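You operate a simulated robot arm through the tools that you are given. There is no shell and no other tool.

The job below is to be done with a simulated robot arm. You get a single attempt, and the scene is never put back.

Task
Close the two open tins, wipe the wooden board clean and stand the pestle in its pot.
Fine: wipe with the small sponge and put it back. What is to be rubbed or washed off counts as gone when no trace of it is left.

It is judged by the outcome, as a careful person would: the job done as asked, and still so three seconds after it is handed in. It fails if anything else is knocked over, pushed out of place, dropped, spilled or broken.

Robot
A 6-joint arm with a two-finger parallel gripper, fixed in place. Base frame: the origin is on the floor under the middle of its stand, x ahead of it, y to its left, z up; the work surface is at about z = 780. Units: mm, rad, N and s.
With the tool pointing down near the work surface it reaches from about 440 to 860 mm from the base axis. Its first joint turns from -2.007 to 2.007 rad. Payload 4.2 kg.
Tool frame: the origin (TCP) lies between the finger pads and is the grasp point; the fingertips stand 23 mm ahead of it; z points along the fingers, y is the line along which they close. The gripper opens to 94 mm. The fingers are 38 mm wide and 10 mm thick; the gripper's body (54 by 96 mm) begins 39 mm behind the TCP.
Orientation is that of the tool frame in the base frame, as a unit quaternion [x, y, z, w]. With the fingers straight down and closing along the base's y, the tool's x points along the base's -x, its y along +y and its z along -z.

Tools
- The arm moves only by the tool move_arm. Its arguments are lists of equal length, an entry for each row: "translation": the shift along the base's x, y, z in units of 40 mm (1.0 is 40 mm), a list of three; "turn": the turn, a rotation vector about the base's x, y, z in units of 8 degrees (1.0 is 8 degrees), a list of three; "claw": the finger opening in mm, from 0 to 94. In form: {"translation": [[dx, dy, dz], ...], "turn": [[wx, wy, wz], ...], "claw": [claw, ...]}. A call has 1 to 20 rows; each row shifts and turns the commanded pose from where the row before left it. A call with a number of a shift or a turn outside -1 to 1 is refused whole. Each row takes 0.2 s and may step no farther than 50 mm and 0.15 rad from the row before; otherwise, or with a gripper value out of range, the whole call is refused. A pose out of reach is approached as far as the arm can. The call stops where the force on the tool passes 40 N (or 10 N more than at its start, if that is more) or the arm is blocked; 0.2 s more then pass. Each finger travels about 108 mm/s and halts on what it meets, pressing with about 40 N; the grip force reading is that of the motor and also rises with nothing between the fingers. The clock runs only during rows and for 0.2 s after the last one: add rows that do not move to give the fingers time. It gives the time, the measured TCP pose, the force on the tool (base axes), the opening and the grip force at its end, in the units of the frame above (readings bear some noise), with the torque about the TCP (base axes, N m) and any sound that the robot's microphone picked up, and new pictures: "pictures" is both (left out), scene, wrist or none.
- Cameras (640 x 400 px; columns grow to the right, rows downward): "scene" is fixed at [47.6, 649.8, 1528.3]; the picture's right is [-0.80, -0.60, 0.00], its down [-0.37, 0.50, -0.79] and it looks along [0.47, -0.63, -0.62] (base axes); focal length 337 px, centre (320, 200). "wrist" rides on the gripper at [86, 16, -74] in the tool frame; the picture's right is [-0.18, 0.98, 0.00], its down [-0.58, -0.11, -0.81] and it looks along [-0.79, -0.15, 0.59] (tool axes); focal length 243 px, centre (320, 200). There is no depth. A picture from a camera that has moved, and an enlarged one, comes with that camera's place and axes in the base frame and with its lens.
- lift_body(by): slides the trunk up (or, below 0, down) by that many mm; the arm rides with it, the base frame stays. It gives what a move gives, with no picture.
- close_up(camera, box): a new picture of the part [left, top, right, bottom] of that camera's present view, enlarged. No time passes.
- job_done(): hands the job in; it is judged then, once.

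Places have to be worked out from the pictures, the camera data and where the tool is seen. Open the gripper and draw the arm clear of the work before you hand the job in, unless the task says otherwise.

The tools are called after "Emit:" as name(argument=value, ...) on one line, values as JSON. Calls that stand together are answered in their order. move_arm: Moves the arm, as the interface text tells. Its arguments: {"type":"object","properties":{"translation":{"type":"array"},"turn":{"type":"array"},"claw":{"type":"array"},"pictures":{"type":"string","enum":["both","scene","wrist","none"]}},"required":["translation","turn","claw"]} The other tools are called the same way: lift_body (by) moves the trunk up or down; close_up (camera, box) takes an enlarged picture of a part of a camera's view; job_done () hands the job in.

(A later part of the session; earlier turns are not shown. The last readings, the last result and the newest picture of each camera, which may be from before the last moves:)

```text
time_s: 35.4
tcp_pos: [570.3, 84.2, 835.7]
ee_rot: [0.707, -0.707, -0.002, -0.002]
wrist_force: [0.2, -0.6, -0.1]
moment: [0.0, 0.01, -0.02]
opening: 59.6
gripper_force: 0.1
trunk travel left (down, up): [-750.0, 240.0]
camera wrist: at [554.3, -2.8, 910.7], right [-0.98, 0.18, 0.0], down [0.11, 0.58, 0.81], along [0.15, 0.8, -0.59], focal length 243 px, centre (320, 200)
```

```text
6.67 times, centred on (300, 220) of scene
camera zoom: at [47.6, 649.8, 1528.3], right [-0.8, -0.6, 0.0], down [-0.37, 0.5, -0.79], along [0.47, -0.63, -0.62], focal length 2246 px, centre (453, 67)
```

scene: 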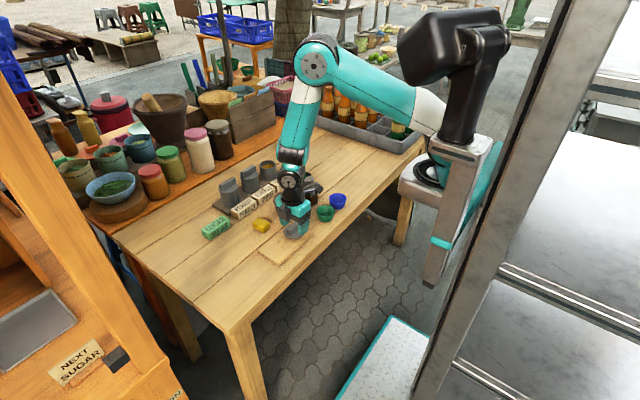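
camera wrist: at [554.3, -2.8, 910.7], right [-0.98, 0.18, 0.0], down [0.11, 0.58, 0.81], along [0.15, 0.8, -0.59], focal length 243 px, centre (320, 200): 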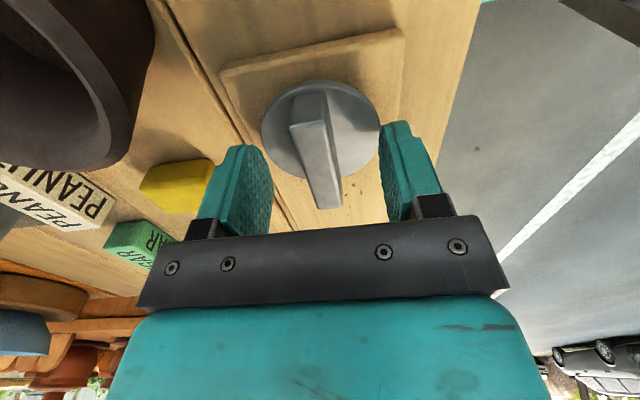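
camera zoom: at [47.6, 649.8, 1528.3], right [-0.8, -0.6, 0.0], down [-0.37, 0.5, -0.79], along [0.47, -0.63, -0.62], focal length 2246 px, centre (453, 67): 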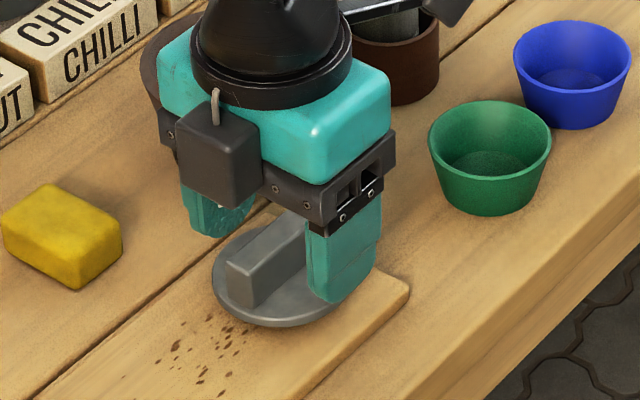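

The view is nearly identical to the successful grip of lid B. I close on the handle and lift.

Emit:
move_arm(translation=[[0, 0, 0], [0, 0, 0], [0, 0, 0], [0, 0, 0], [0, 0, 0]], turn=[[0, 0, 0], [0, 0, 0], [0, 0, 0], [0, 0, 0], [0, 0, 0]], claw=[50, 30, 15, 6, 5], pictures="none")

Emit:
move_arm(translation=[[0, 0, 0.3], [0, 0, 0.6], [0, 0, 0.8], [0, 0, 0.8], [0, 0, 0.9], [0, 0, 0.75], [0, 0, 0]], turn=[[0, 0, 0], [0, 0, 0], [0, 0, 0], [0, 0, 0], [0, 0, 0], [0, 0, 0], [0, 0, 0]], claw=[5, 5, 5, 5, 5, 5, 5])

Emit:
close_up(camera="wrist", box=[180, 0, 460, 200])

Emit:
close_up(camera="scene", box=[250, 210, 330, 270])

```text
time_s: 36.6
tcp_pos: [570.0, 83.8, 836.3]
ee_rot: [-0.707, 0.707, 0.002, 0.003]
wrist_force: [0.1, 0.8, 0.6]
moment: [-0.02, -0.03, -0.01]
opening: 14.7
gripper_force: 40.2
trunk travel left (down, up): [-750.0, 240.0]
```

```text
time_s: 38.2
tcp_pos: [569.5, 82.4, 1000.7]
ee_rot: [-0.707, 0.708, 0.002, 0.003]
wrist_force: [0.8, -0.1, -0.2]
moment: [-0.01, -0.01, -0.02]
opening: 14.7
gripper_force: 40.1
trunk travel left (down, up): [-750.0, 240.0]
camera wrist: at [554.2, -3.2, 1077.0], right [-0.98, 0.18, 0.0], down [0.11, 0.58, 0.81], along [0.15, 0.8, -0.59], focal length 243 px, centre (320, 200)
```

scene: 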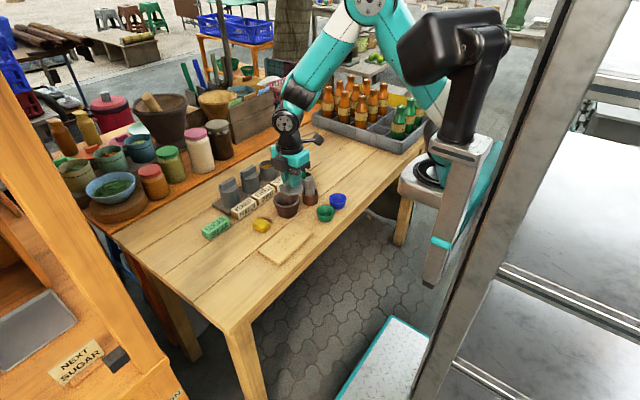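
wrist: 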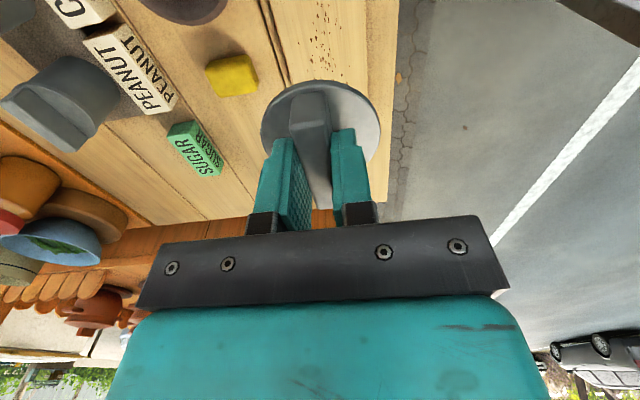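

```text
2.00 times, centred on (320, 100) of wrist
camera zoom: at [554.2, -3.2, 1077.0], right [-0.98, 0.18, 0.0], down [0.11, 0.58, 0.81], along [0.15, 0.8, -0.59], focal length 485 px, centre (320, 400)
```

zoom: 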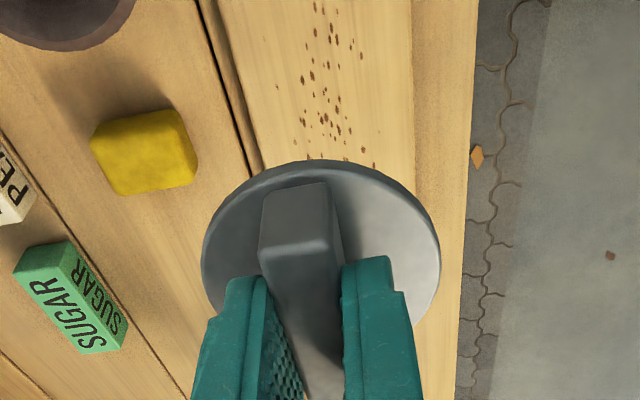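

```text
6.67 times, centred on (290, 240) of scene
camera zoom: at [47.6, 649.8, 1528.3], right [-0.8, -0.6, 0.0], down [-0.37, 0.5, -0.79], along [0.47, -0.63, -0.62], focal length 2246 px, centre (520, -67)
```

zoom: 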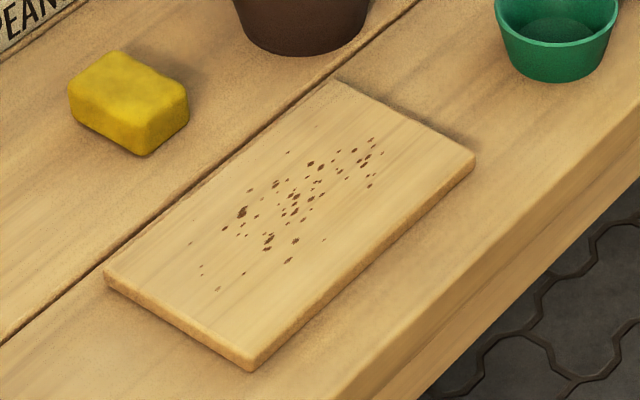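

Lid A is up and the whole speckled area on the board is visible. I carry the lid high to above the sugar tin and look at its rim.

Emit:
move_arm(translation=[[0.874, -0.548, 0], [0.874, -0.548, 0], [0.874, -0.548, 0], [0.874, -0.548, 0], [0.874, -0.548, 0], [0.874, -0.548, 0], [0.874, -0.548, 0], [0.874, -0.548, 0], [0, 0, 0], [0, 0, 0]], turn=[[0, 0, 0], [0, 0, 0], [0, 0, 0], [0, 0, 0], [0, 0, 0], [0, 0, 0], [0, 0, 0], [0, 0, 0], [0, 0, 0], [0, 0, 0]], claw=[5, 5, 5, 5, 5, 5, 5, 5, 5, 5])

Emit:
close_up(camera="wrist", box=[240, 0, 400, 100])

Emit:
close_up(camera="scene", box=[220, 100, 320, 200])

```text
time_s: 40.4
tcp_pos: [848.8, -93.3, 1000.9]
ee_rot: [-0.707, 0.707, 0.002, 0.002]
wrist_force: [0.4, -0.6, -0.9]
moment: [0.01, -0.01, 0.01]
opening: 14.4
gripper_force: 40.5
trunk travel left (down, up): [-750.0, 240.0]
camera wrist: at [832.4, -178.8, 1076.1], right [-0.98, 0.18, 0.0], down [0.11, 0.58, 0.81], along [0.15, 0.8, -0.59], focal length 243 px, centre (320, 200)
```

scene: 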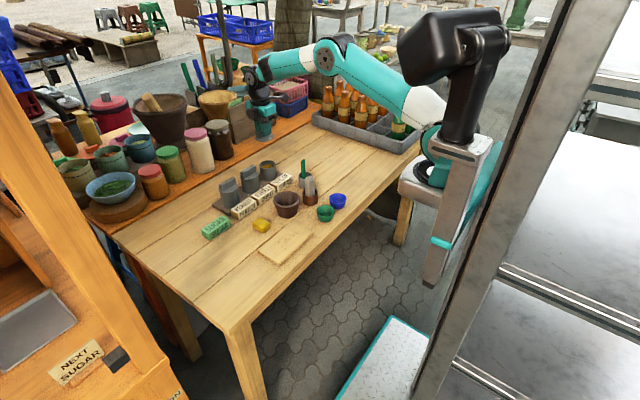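
wrist: 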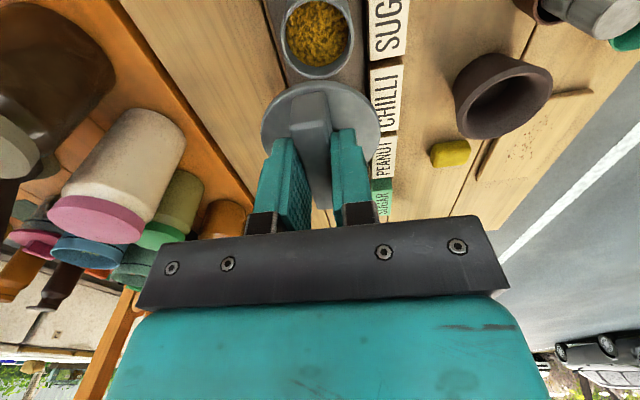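

```text
4.00 times, centred on (320, 50) of wrist
camera zoom: at [832.4, -178.8, 1076.1], right [-0.98, 0.18, 0.0], down [0.11, 0.58, 0.81], along [0.15, 0.8, -0.59], focal length 970 px, centre (320, 800)
```

zoom: 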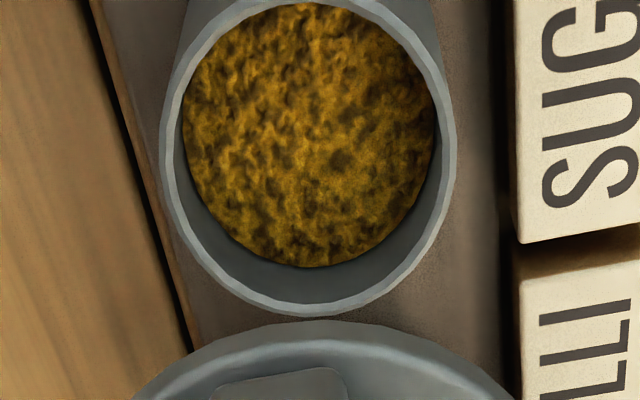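

```text
4.00 times, centred on (270, 150) of scene
camera zoom: at [47.6, 649.8, 1528.3], right [-0.8, -0.6, 0.0], down [-0.37, 0.5, -0.79], along [0.47, -0.63, -0.62], focal length 1348 px, centre (520, 400)
```

zoom: 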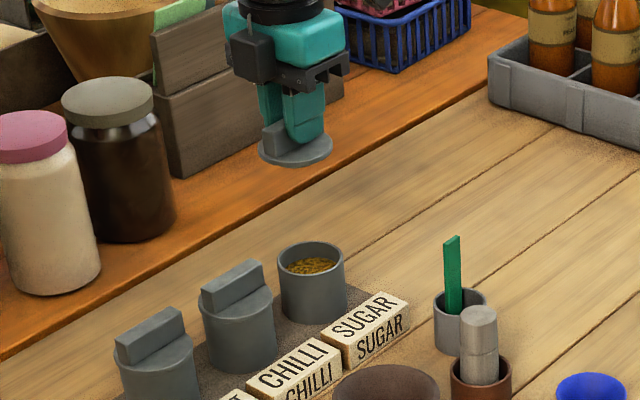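

The sugar tin rim is ~2.5 mm to +x and a few mm to -y of the tool axis. I shift (+2.5, -4.5) and lower to ~30 mm above the rim for a check.

Emit:
move_arm(translation=[[0.06, -0.11, 0], [0, 0, -0.6], [0, 0, -0.6], [0, 0, -0.65], [0, 0, 0], [0, 0, 0]], turn=[[0, 0, 0], [0, 0, 0], [0, 0, 0], [0, 0, 0], [0, 0, 0], [0, 0, 0]], claw=[5, 5, 5, 5, 5, 5])

Emit:
close_up(camera="wrist", box=[240, 30, 400, 130])

Emit:
close_up(camera="scene", box=[246, 145, 286, 185])

```text
time_s: 41.8
tcp_pos: [850.2, -96.4, 925.7]
ee_rot: [-0.706, 0.708, 0.001, 0.001]
wrist_force: [0.1, 1.1, 0.3]
moment: [-0.01, 0.0, -0.03]
opening: 14.7
gripper_force: 39.5
trunk travel left (down, up): [-750.0, 240.0]
camera wrist: at [834.3, -184.0, 1001.4], right [-0.98, 0.18, 0.0], down [0.11, 0.58, 0.81], along [0.15, 0.8, -0.59], focal length 243 px, centre (320, 200)
```

scene: 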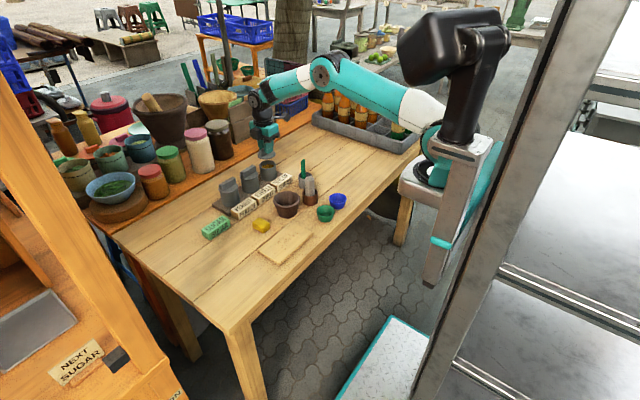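
wrist: 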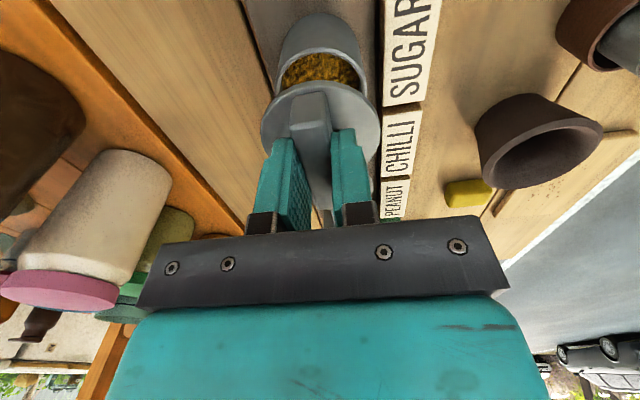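

```text
4.00 times, centred on (320, 80) of wrist
camera zoom: at [834.3, -184.0, 1001.4], right [-0.98, 0.18, 0.0], down [0.11, 0.58, 0.81], along [0.15, 0.8, -0.59], focal length 970 px, centre (320, 680)
```

zoom: 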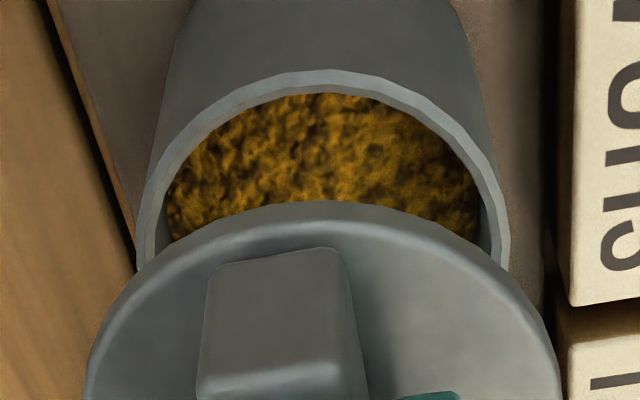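

```text
10.00 times, centred on (266, 165) of scene
camera zoom: at [47.6, 649.8, 1528.3], right [-0.8, -0.6, 0.0], down [-0.37, 0.5, -0.79], along [0.47, -0.63, -0.62], focal length 3370 px, centre (860, 550)
```

zoom: 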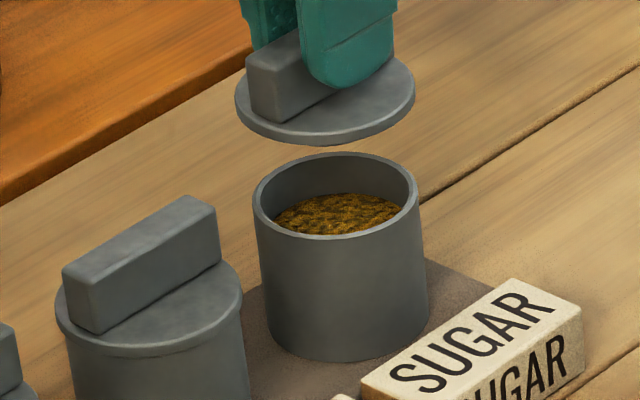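

Alignment is good in both views (within ~0.5 mm). I lower to just above the rim and check once more.

Emit:
move_arm(translation=[[0, 0, -0.3], [0, 0, -0.3], [0, 0, -0.15], [0, 0, 0], [0, 0, 0]], turn=[[0, 0, 0], [0, 0, 0], [0, 0, 0], [0, 0, 0], [0, 0, 0]], claw=[5, 5, 5, 5, 5])

Emit:
close_up(camera="wrist", box=[240, 30, 400, 130])

Emit:
close_up(camera="scene", box=[254, 152, 280, 172])

```text
time_s: 43.0
tcp_pos: [851.4, -96.5, 896.7]
ee_rot: [0.708, -0.707, -0.002, -0.002]
wrist_force: [-0.2, -0.3, -0.3]
moment: [0.02, -0.03, 0.0]
opening: 14.6
gripper_force: 39.7
trunk travel left (down, up): [-750.0, 240.0]
camera wrist: at [835.2, -183.3, 972.5], right [-0.98, 0.18, 0.0], down [0.11, 0.58, 0.81], along [0.15, 0.8, -0.59], focal length 243 px, centre (320, 200)
```

scene: 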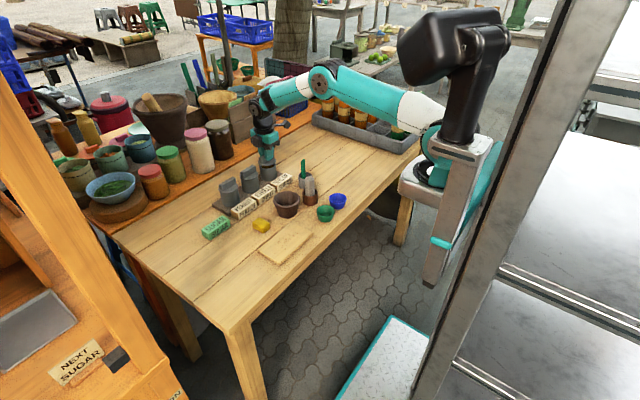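
wrist: 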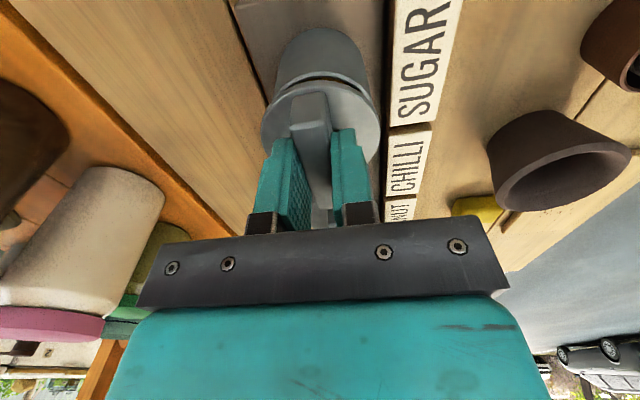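

```text
4.00 times, centred on (320, 80) of wrist
camera zoom: at [835.2, -183.3, 972.5], right [-0.98, 0.18, 0.0], down [0.11, 0.58, 0.81], along [0.15, 0.8, -0.59], focal length 970 px, centre (320, 680)
```

zoom: 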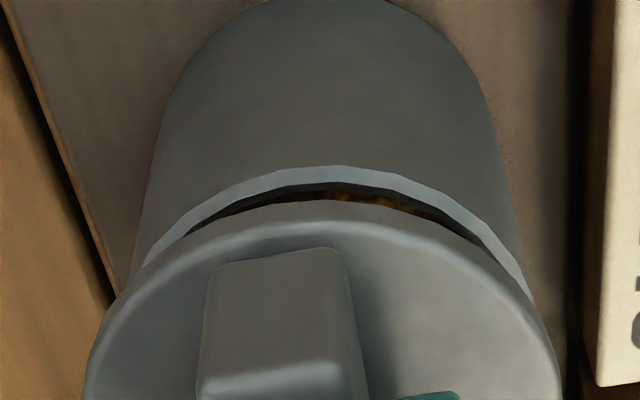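

```text
16.00 times, centred on (267, 162) of scene
camera zoom: at [47.6, 649.8, 1528.3], right [-0.8, -0.6, 0.0], down [-0.37, 0.5, -0.79], along [0.47, -0.63, -0.62], focal length 5391 px, centre (1168, 808)
```

zoom: 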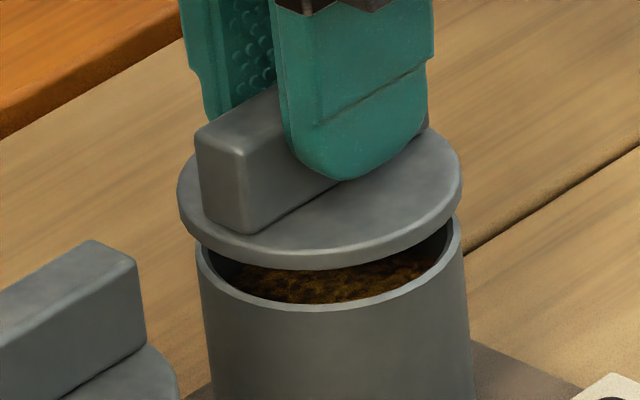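

The lid needs about 1 mm towards -x. I correct it and lower in small steps.

Emit:
move_arm(translation=[[-0.024, -0.008, 0], [0, 0, -0.05], [0, 0, -0.05], [0, 0, 0]], turn=[[0, 0, 0], [0, 0, 0], [0, 0, 0], [0, 0, 0]], claw=[5, 5, 5, 5])

Emit:
close_up(camera="wrist", box=[240, 30, 400, 130])

Emit:
close_up(camera="scene", box=[254, 152, 280, 172])

```text
time_s: 44.0
tcp_pos: [849.8, -97.3, 894.3]
ee_rot: [-0.707, 0.707, 0.001, 0.002]
wrist_force: [0.4, -0.2, -0.3]
moment: [-0.02, -0.02, -0.01]
opening: 15.0
gripper_force: 39.9
trunk travel left (down, up): [-750.0, 240.0]
camera wrist: at [834.3, -183.8, 969.0], right [-0.98, 0.18, 0.0], down [0.11, 0.58, 0.81], along [0.15, 0.8, -0.59], focal length 243 px, centre (320, 200)
```

scene: 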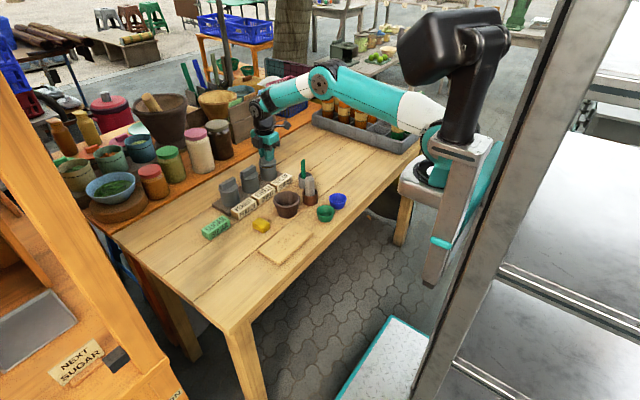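
wrist: 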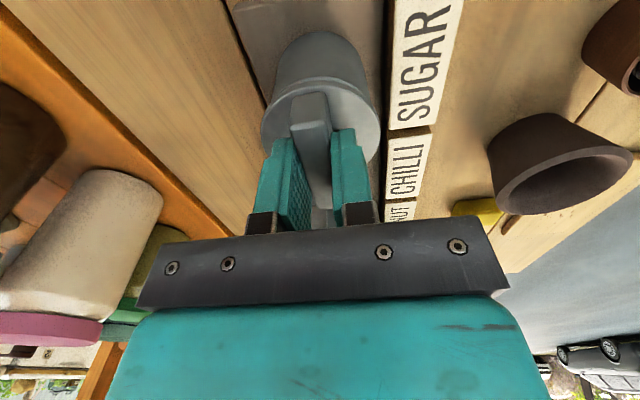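

```text
4.00 times, centred on (320, 80) of wrist
camera zoom: at [834.3, -183.8, 969.0], right [-0.98, 0.18, 0.0], down [0.11, 0.58, 0.81], along [0.15, 0.8, -0.59], focal length 970 px, centre (320, 680)
```

zoom: 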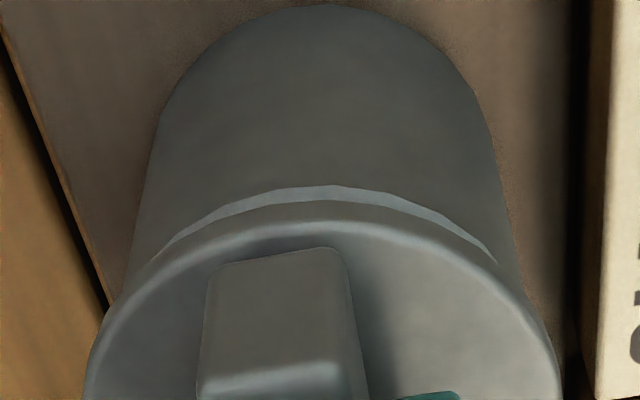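

```text
16.00 times, centred on (267, 162) of scene
camera zoom: at [47.6, 649.8, 1528.3], right [-0.8, -0.6, 0.0], down [-0.37, 0.5, -0.79], along [0.47, -0.63, -0.62], focal length 5391 px, centre (1168, 808)
```

zoom: 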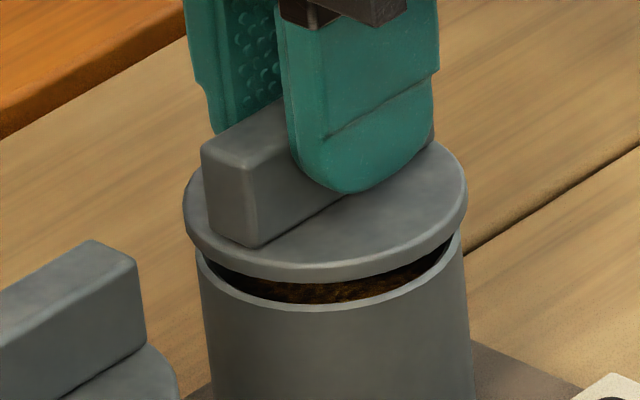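

Both views are now aligned to about half a millimetre. I continue down in small steps until contact.

Emit:
move_arm(translation=[[-0.006, 0, -0.05], [0, 0, -0.05], [0, 0, 0]], turn=[[0, 0, 0], [0, 0, 0], [0, 0, 0]], claw=[5, 5, 5], pictures="none")

Emit:
move_arm(translation=[[0, 0, -0.04], [0, 0, 0]], turn=[[0, 0, 0], [0, 0, 0]], claw=[5, 5])

Emit:
close_up(camera="scene", box=[254, 152, 280, 172])

```text
time_s: 44.8
tcp_pos: [849.8, -95.8, 891.6]
ee_rot: [-0.707, 0.707, 0.002, 0.002]
wrist_force: [0.2, 0.1, -0.2]
moment: [0.0, 0.01, -0.01]
opening: 14.7
gripper_force: 40.0
trunk travel left (down, up): [-750.0, 240.0]
```

```text
time_s: 45.4
tcp_pos: [850.5, -98.5, 887.8]
ee_rot: [0.707, -0.707, -0.002, -0.002]
wrist_force: [0.0, 0.4, 0.2]
moment: [0.03, 0.01, 0.02]
opening: 14.6
gripper_force: 40.4
trunk travel left (down, up): [-750.0, 240.0]
camera wrist: at [834.4, -183.7, 963.2], right [-0.98, 0.18, 0.0], down [0.11, 0.58, 0.81], along [0.15, 0.8, -0.59], focal length 243 px, centre (320, 200)
```

scene: 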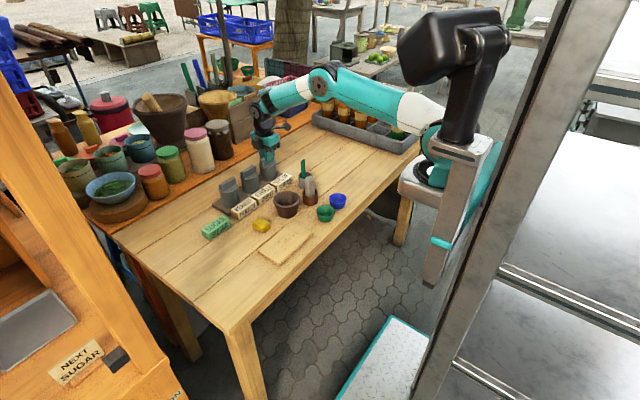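
wrist: 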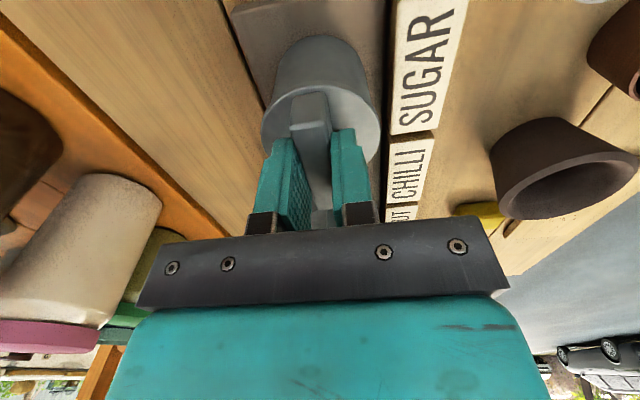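

```text
16.00 times, centred on (267, 162) of scene
camera zoom: at [47.6, 649.8, 1528.3], right [-0.8, -0.6, 0.0], down [-0.37, 0.5, -0.79], along [0.47, -0.63, -0.62], focal length 5391 px, centre (1168, 808)
```

zoom: 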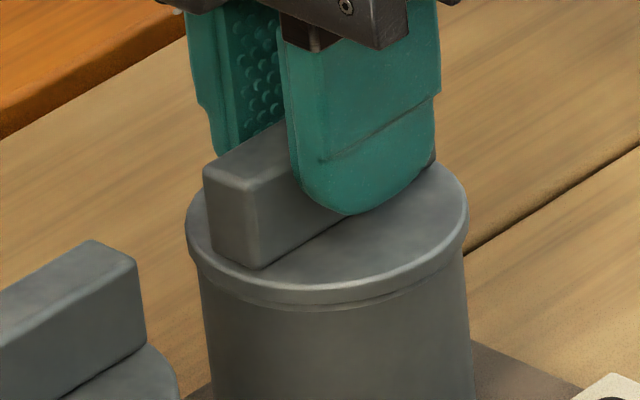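

The lid is nearly down. I finish with ~1 mm steps until it bears.

Emit:
move_arm(translation=[[0, 0, -0.03], [0, 0, 0]], turn=[[0, 0, 0], [0, 0, 0]], claw=[5, 5], pictures="none")

Emit:
move_arm(translation=[[0, 0, -0.03], [0, 0, 0]], turn=[[0, 0, 0], [0, 0, 0]], claw=[5, 5], pictures="none")

```text
time_s: 46.0
tcp_pos: [850.1, -96.7, 888.7]
ee_rot: [0.708, -0.707, -0.002, -0.001]
wrist_force: [-0.1, 0.8, 2.7]
moment: [-0.01, 0.01, -0.01]
opening: 14.7
gripper_force: 39.7
trunk travel left (down, up): [-750.0, 240.0]
```

```text
time_s: 46.6
tcp_pos: [851.4, -97.4, 887.5]
ee_rot: [0.707, -0.707, -0.001, -0.003]
wrist_force: [-0.7, 1.6, 11.5]
moment: [0.04, 0.03, -0.01]
opening: 14.6
gripper_force: 39.9
trunk travel left (down, up): [-750.0, 240.0]
```

Seated evenly (11 N, no moment). I ease off, open and rise, then inspect.

Emit:
move_arm(translation=[[0, 0, 0.02], [0, 0, 0], [0, 0, 0], [0, 0, 0.1], [0, 0, 0.5], [0, 0, 0.9], [0, 0, 0.9], [0, 0, 0]], turn=[[0, 0, 0], [0, 0, 0], [0, 0, 0], [0, 0, 0], [0, 0, 0], [0, 0, 0], [0, 0, 0], [0, 0, 0]], claw=[10, 25, 45, 50, 60, 60, 60, 60])

Emit:
close_up(camera="scene", box=[205, 145, 305, 215])

Emit:
close_up(camera="wrist", box=[240, 0, 400, 130])

Emit:
close_up(camera="scene", box=[245, 215, 325, 270])

```text
time_s: 48.4
tcp_pos: [850.0, -96.4, 983.9]
ee_rot: [-0.707, 0.707, 0.002, 0.001]
wrist_force: [-0.5, 0.2, -0.1]
moment: [0.01, 0.04, -0.01]
opening: 59.7
gripper_force: 0.0
trunk travel left (down, up): [-750.0, 240.0]
camera wrist: at [834.3, -183.6, 1058.0], right [-0.98, 0.18, 0.0], down [0.11, 0.58, 0.81], along [0.15, 0.8, -0.59], focal length 243 px, centre (320, 200)
```

scene: 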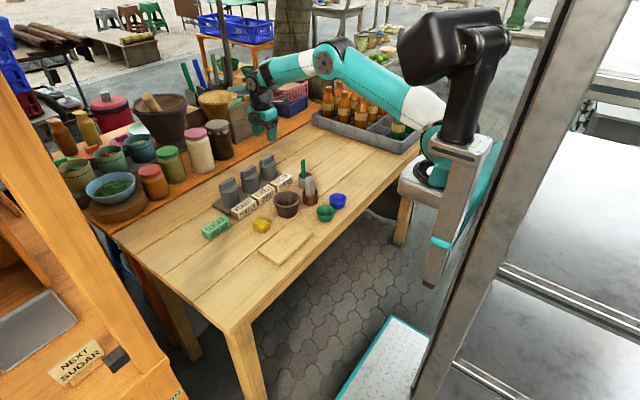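
wrist: 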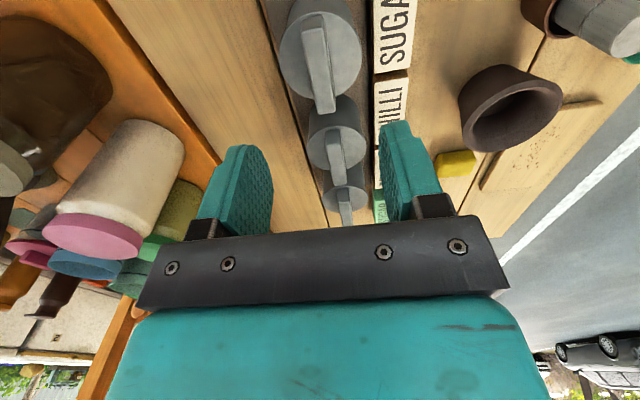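

```text
5.71 times, centred on (255, 180) of scene
camera zoom: at [47.6, 649.8, 1528.3], right [-0.8, -0.6, 0.0], down [-0.37, 0.5, -0.79], along [0.47, -0.63, -0.62], focal length 1926 px, centre (691, 314)
```

zoom: 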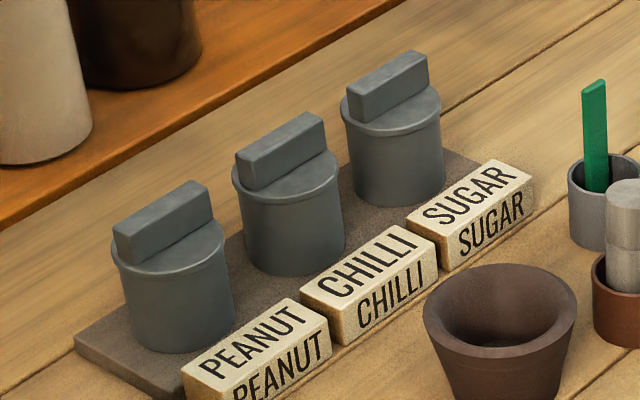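

```text
3.08 times, centred on (320, 65) of wrist
camera zoom: at [834.3, -183.6, 1058.0], right [-0.98, 0.18, 0.0], down [0.11, 0.58, 0.81], along [0.15, 0.8, -0.59], focal length 746 px, centre (320, 615)
```

zoom: 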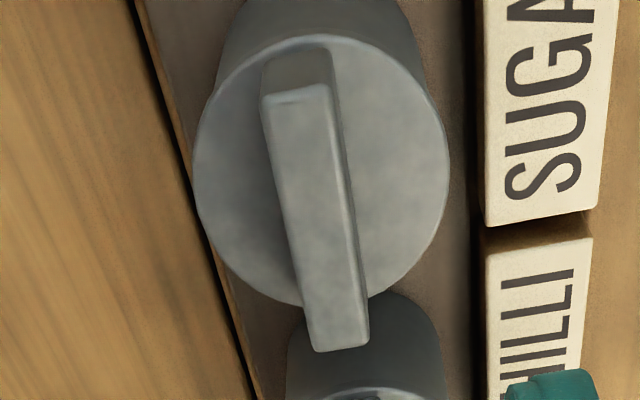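

```text
7.27 times, centred on (285, 242) of scene
camera zoom: at [47.6, 649.8, 1528.3], right [-0.8, -0.6, 0.0], down [-0.37, 0.5, -0.79], along [0.47, -0.63, -0.62], focal length 2451 px, centre (574, -109)
```

zoom: 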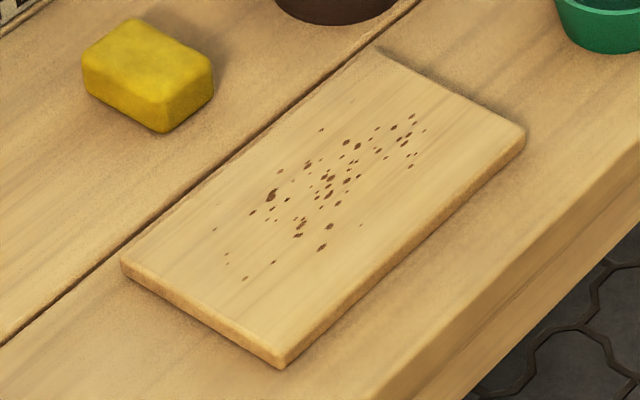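

All three tins are closed and the pestle stands in its pot. Next the sponge, at about (675,120), long side along x: I travel high to above it, turning ~2.6° to match its yaw.

Emit:
move_arm(translation=[[-0.625, 0.772, 0], [-0.625, 0.772, 0], [-0.625, 0.772, 0], [-0.625, 0.772, 0], [-0.625, 0.772, 0], [-0.625, 0.772, 0], [-0.625, 0.772, 0], [0, 0, 0], [0, 0, 0]], turn=[[0, 0, 0], [0, 0, 0], [0, 0, 0], [0, 0, 0], [0, 0, 0], [0, 0, 0], [0, 0, -0.3], [0, 0, 0], [0, 0, 0]], claw=[60, 60, 60, 60, 60, 70, 75, 75, 75])

Emit:
close_up(camera="wrist", box=[240, 0, 400, 100])

Emit:
close_up(camera="scene", box=[245, 210, 285, 240])

```text
time_s: 50.4
tcp_pos: [677.5, 121.1, 983.9]
ee_rot: [-0.692, 0.722, 0.002, 0.002]
wrist_force: [-0.1, 0.2, -0.7]
moment: [0.02, 0.01, -0.04]
opening: 74.9
gripper_force: 0.0
trunk travel left (down, up): [-750.0, 240.0]
camera wrist: at [658.0, 34.7, 1058.5], right [-0.97, 0.22, 0.0], down [0.13, 0.57, 0.81], along [0.18, 0.79, -0.59], focal length 243 px, centre (320, 200)
```

scene: 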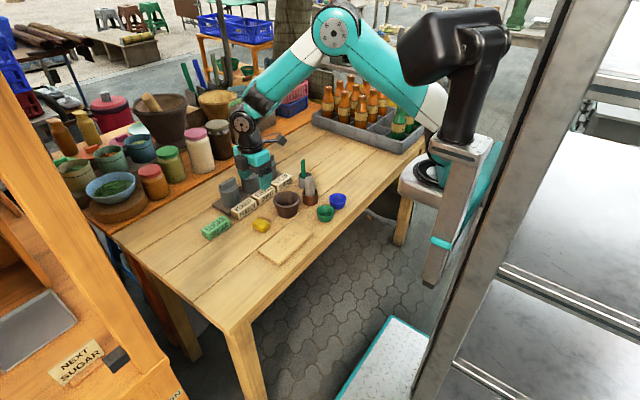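
wrist: 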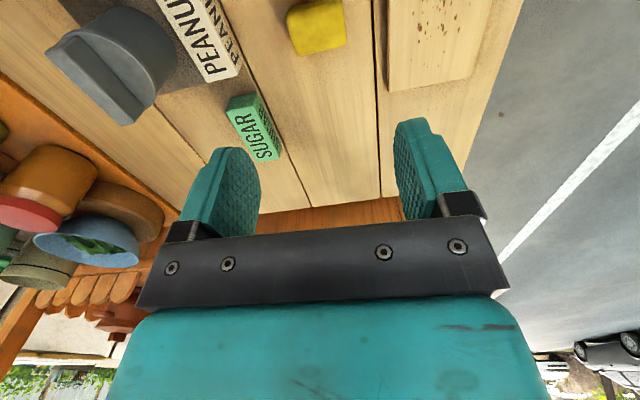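

```text
4.00 times, centred on (320, 50) of wrist
camera zoom: at [658.0, 34.7, 1058.5], right [-0.97, 0.22, 0.0], down [0.13, 0.57, 0.81], along [0.18, 0.79, -0.59], focal length 970 px, centre (320, 800)
```

zoom: 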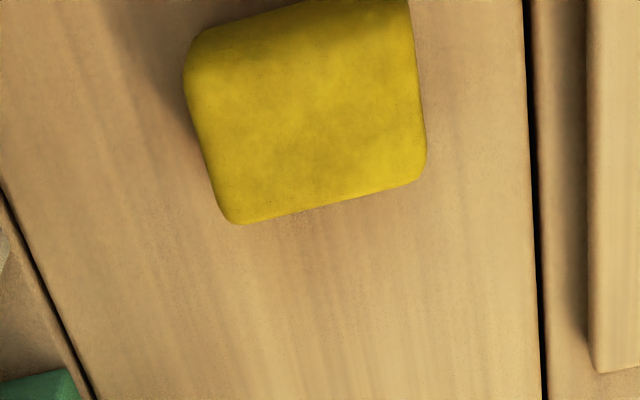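

```text
13.33 times, centred on (265, 225) of scene
camera zoom: at [47.6, 649.8, 1528.3], right [-0.8, -0.6, 0.0], down [-0.37, 0.5, -0.79], along [0.47, -0.63, -0.62], focal length 4493 px, centre (1053, -133)
```

zoom: 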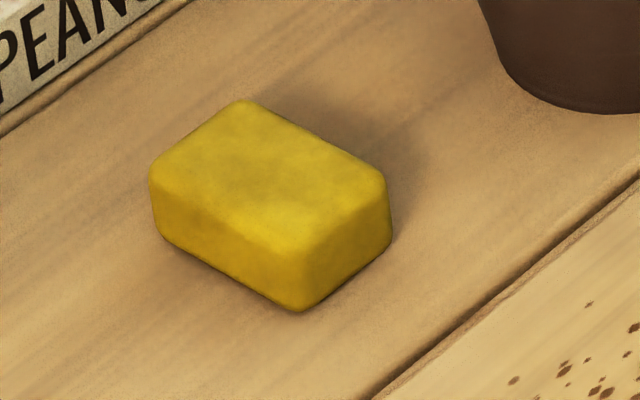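

The sponge measures ~48×35 mm, centre ≈ (679,117.5), top z≈801, yaw ≈ -2°. I centre over it and descend most of the way with the fingers opened to 75 mm.

Emit:
move_arm(translation=[[0.04, -0.09, -0.9], [0, 0, -0.9], [0, 0, -0.9], [0, 0, -0.7], [0, 0, -0.5], [0, 0, 0]], turn=[[0, 0, 0], [0, 0, 0], [0, 0, 0], [0, 0, 0], [0, 0, 0], [0, 0, 0]], claw=[75, 75, 75, 75, 75, 75])

Emit:
close_up(camera="wrist", box=[180, 40, 460, 240])

Emit:
close_up(camera="scene", box=[230, 190, 310, 250])

```text
time_s: 51.8
tcp_pos: [676.7, 115.9, 827.8]
ee_rot: [-0.692, 0.722, 0.002, 0.002]
wrist_force: [-0.9, -1.1, 0.2]
moment: [0.01, 0.0, -0.01]
opening: 75.0
gripper_force: 0.1
trunk travel left (down, up): [-750.0, 240.0]
camera wrist: at [657.2, 29.8, 901.4], right [-0.97, 0.22, 0.0], down [0.13, 0.57, 0.81], along [0.18, 0.79, -0.59], focal length 243 px, centre (320, 200)
```

scene: 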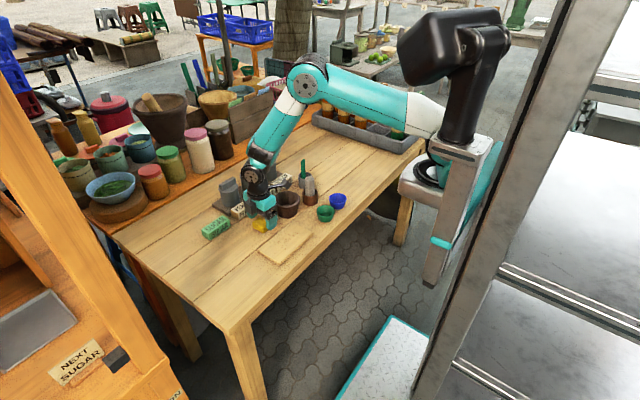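
wrist: 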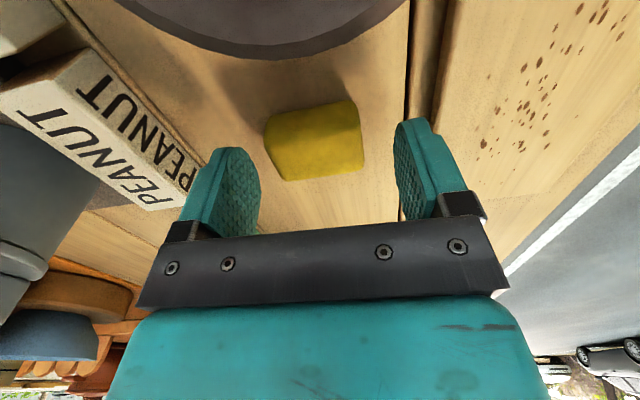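

```text
2.00 times, centred on (320, 140) of wrist
camera zoom: at [657.2, 29.8, 901.4], right [-0.97, 0.22, 0.0], down [0.13, 0.57, 0.81], along [0.18, 0.79, -0.59], focal length 485 px, centre (320, 320)
```

zoom: 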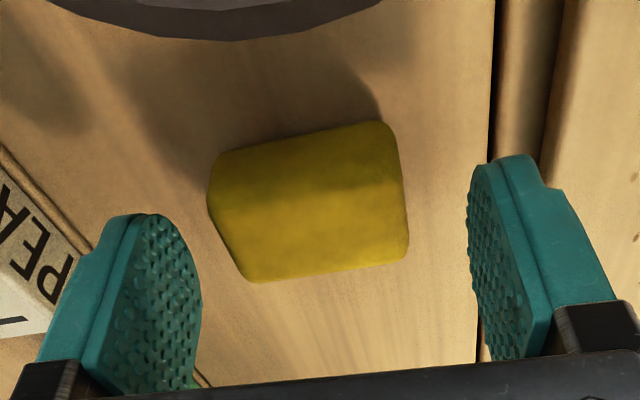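

```text
6.67 times, centred on (270, 220) of scene
camera zoom: at [47.6, 649.8, 1528.3], right [-0.8, -0.6, 0.0], down [-0.37, 0.5, -0.79], along [0.47, -0.63, -0.62], focal length 2246 px, centre (653, 67)
```

zoom: 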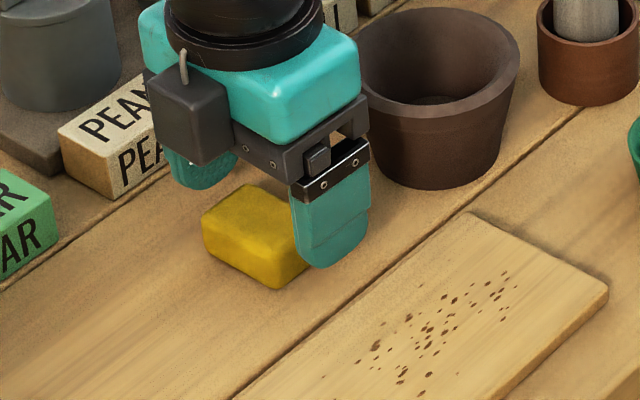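

Sponge top appears at z≈804, centre ≈ (679,118.5); the tool needs ~+2.5 mm in x and y. I correct and descend to TCP z≈809 (tips ~6 mm above the table).

Emit:
move_arm(translation=[[0.06, 0.06, 0], [0, 0, -0.2], [0, 0, -0.15], [0, 0, -0.1], [0, 0, 0]], turn=[[0, 0, 0], [0, 0, 0], [0, 0, 0], [0, 0, 0], [0, 0, 0]], claw=[75, 75, 75, 75, 75])

Emit:
close_up(camera="wrist", box=[180, 40, 460, 240])

Emit:
close_up(camera="scene", box=[230, 190, 310, 250])

```text
time_s: 53.0
tcp_pos: [679.7, 117.6, 809.1]
ee_rot: [-0.692, 0.722, 0.002, 0.002]
wrist_force: [-0.6, -0.1, -0.6]
moment: [0.05, 0.03, 0.02]
opening: 74.8
gripper_force: 0.1
trunk travel left (down, up): [-750.0, 240.0]
camera wrist: at [659.8, 32.5, 884.1], right [-0.97, 0.22, 0.0], down [0.13, 0.57, 0.81], along [0.18, 0.79, -0.59], focal length 243 px, centre (320, 200)
```

scene: 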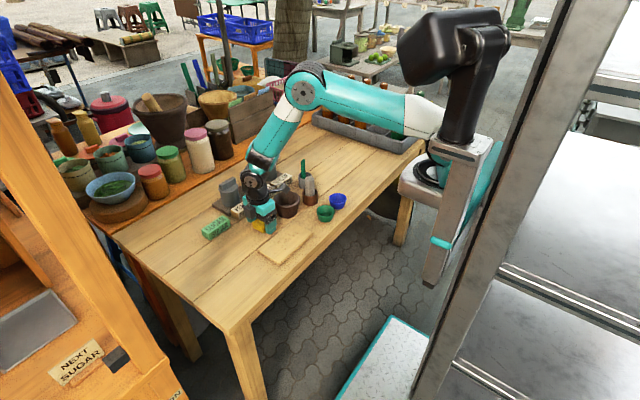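
wrist: 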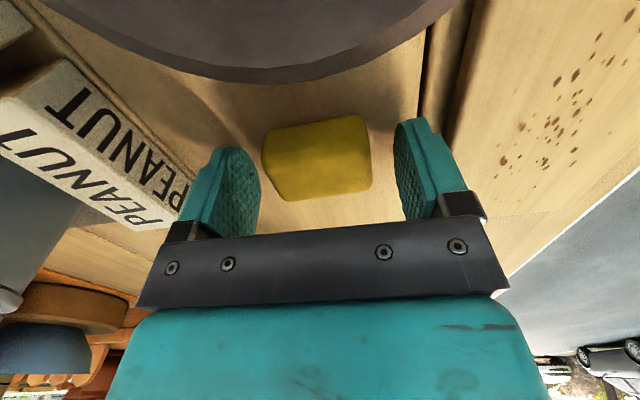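

```text
2.00 times, centred on (320, 140) of wrist
camera zoom: at [659.8, 32.5, 884.1], right [-0.97, 0.22, 0.0], down [0.13, 0.57, 0.81], along [0.18, 0.79, -0.59], focal length 485 px, centre (320, 320)
```

zoom: 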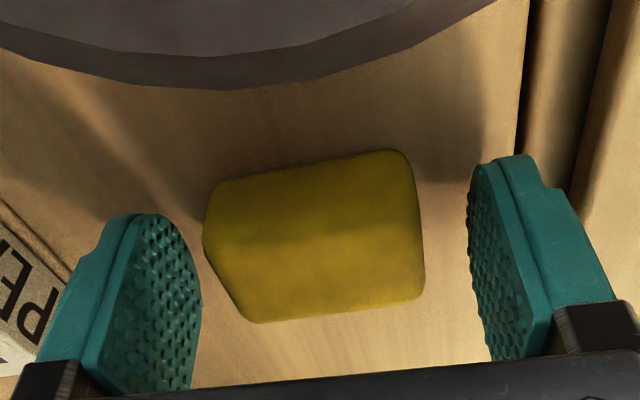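

```text
6.67 times, centred on (270, 220) of scene
camera zoom: at [47.6, 649.8, 1528.3], right [-0.8, -0.6, 0.0], down [-0.37, 0.5, -0.79], along [0.47, -0.63, -0.62], focal length 2246 px, centre (653, 67)
```

zoom: 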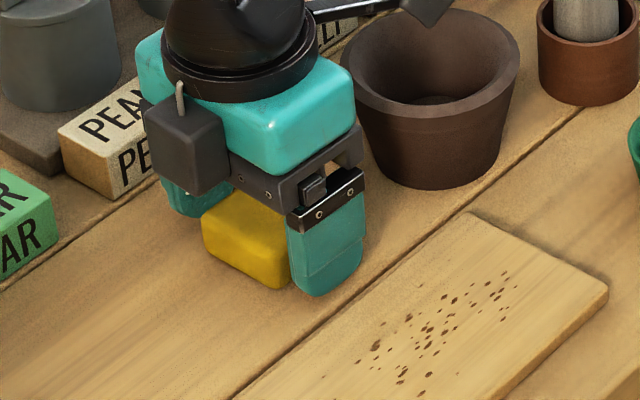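

The sponge is centred to ~1.5 mm. I make that last shift and close on it.

Emit:
move_arm(translation=[[0.035, 0.01, 0], [0, 0, 0], [0, 0, 0], [0, 0, 0], [0, 0, 0]], turn=[[0, 0, 0], [0, 0, 0], [0, 0, 0], [0, 0, 0], [0, 0, 0]], claw=[75, 60, 48, 38, 36])

Emit:
close_up(camera="scene", box=[230, 190, 310, 250])

```text
time_s: 54.2
tcp_pos: [680.4, 118.2, 809.6]
ee_rot: [-0.692, 0.722, 0.002, 0.002]
wrist_force: [-0.3, -0.7, 0.2]
moment: [0.0, 0.0, -0.03]
opening: 50.7
gripper_force: 40.0
trunk travel left (down, up): [-750.0, 240.0]
camera wrist: at [661.6, 32.6, 884.0], right [-0.97, 0.22, 0.0], down [0.13, 0.57, 0.81], along [0.18, 0.79, -0.59], focal length 243 px, centre (320, 200)
```

scene: 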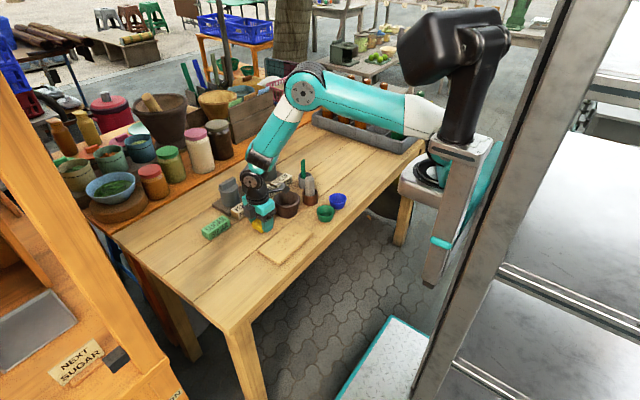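
wrist: 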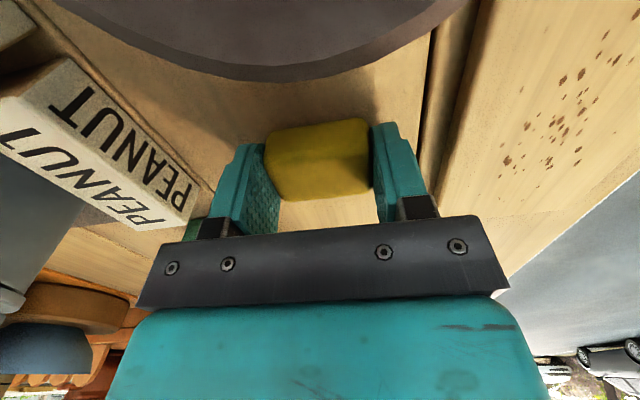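

```text
6.67 times, centred on (270, 220) of scene
camera zoom: at [47.6, 649.8, 1528.3], right [-0.8, -0.6, 0.0], down [-0.37, 0.5, -0.79], along [0.47, -0.63, -0.62], focal length 2246 px, centre (653, 67)
```

zoom: 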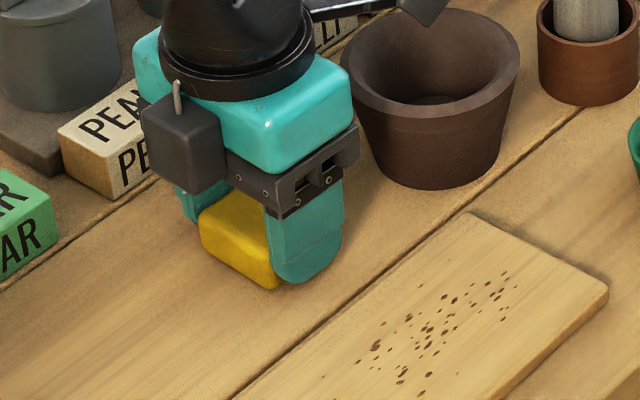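

Sponge held (50.7 mm). I lift it 50 mm, carry it over the board's -y end at about (584,72) and lower to a few mm above the board.

Emit:
move_arm(translation=[[0, 0, 0.35], [0, 0, 0.9], [-0.803, -0.385, 0], [-0.803, -0.385, 0], [-0.804, -0.385, 0], [0, 0, -0.5], [0, 0, -0.375], [0, 0, 0]], turn=[[0, 0, 0], [0, 0, 0], [0, 0, 0], [0, 0, 0], [0, 0, 0], [0, 0, 0], [0, 0, 0], [0, 0, 0]], claw=[36, 36, 36, 36, 36, 36, 36, 36])

Emit:
close_up(camera="scene", box=[245, 200, 335, 270])

Emit:
close_up(camera="wrist", box=[160, 40, 480, 240])

```text
time_s: 56.0
tcp_pos: [584.4, 70.9, 824.2]
ee_rot: [-0.692, 0.722, 0.002, 0.002]
wrist_force: [0.0, 0.1, 0.2]
moment: [0.02, 0.01, 0.02]
opening: 50.4
gripper_force: 39.4
trunk travel left (down, up): [-750.0, 240.0]
camera wrist: at [565.5, -14.9, 898.5], right [-0.97, 0.22, 0.0], down [0.13, 0.57, 0.81], along [0.18, 0.79, -0.59], focal length 243 px, centre (320, 200)
```

scene: 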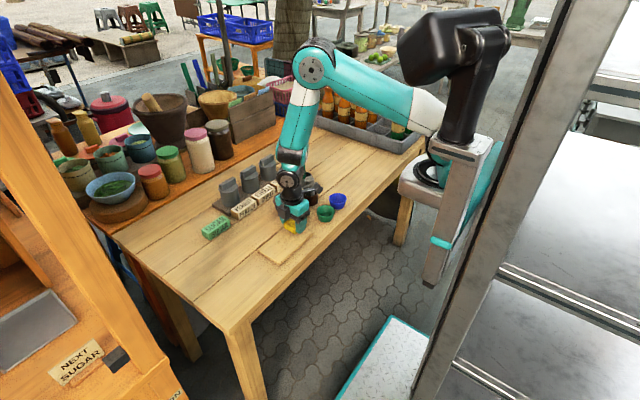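
wrist: 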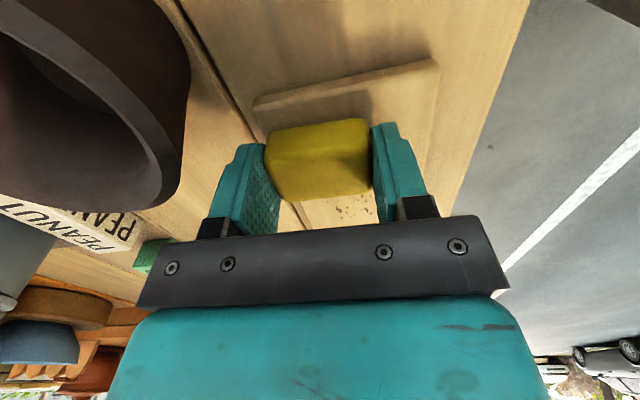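

```text
5.71 times, centred on (290, 235) of scene
camera zoom: at [47.6, 649.8, 1528.3], right [-0.8, -0.6, 0.0], down [-0.37, 0.5, -0.79], along [0.47, -0.63, -0.62], focal length 1926 px, centre (491, 0)
```

zoom: 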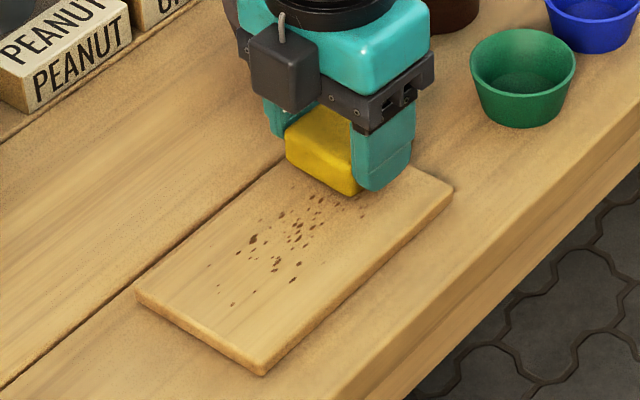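

```text
2.00 times, centred on (320, 140) of wrist
camera zoom: at [565.5, -14.9, 898.5], right [-0.97, 0.22, 0.0], down [0.13, 0.57, 0.81], along [0.18, 0.79, -0.59], focal length 485 px, centre (320, 320)
```

zoom: 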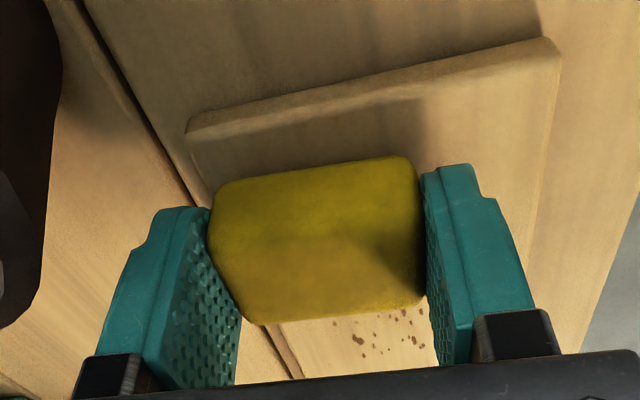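

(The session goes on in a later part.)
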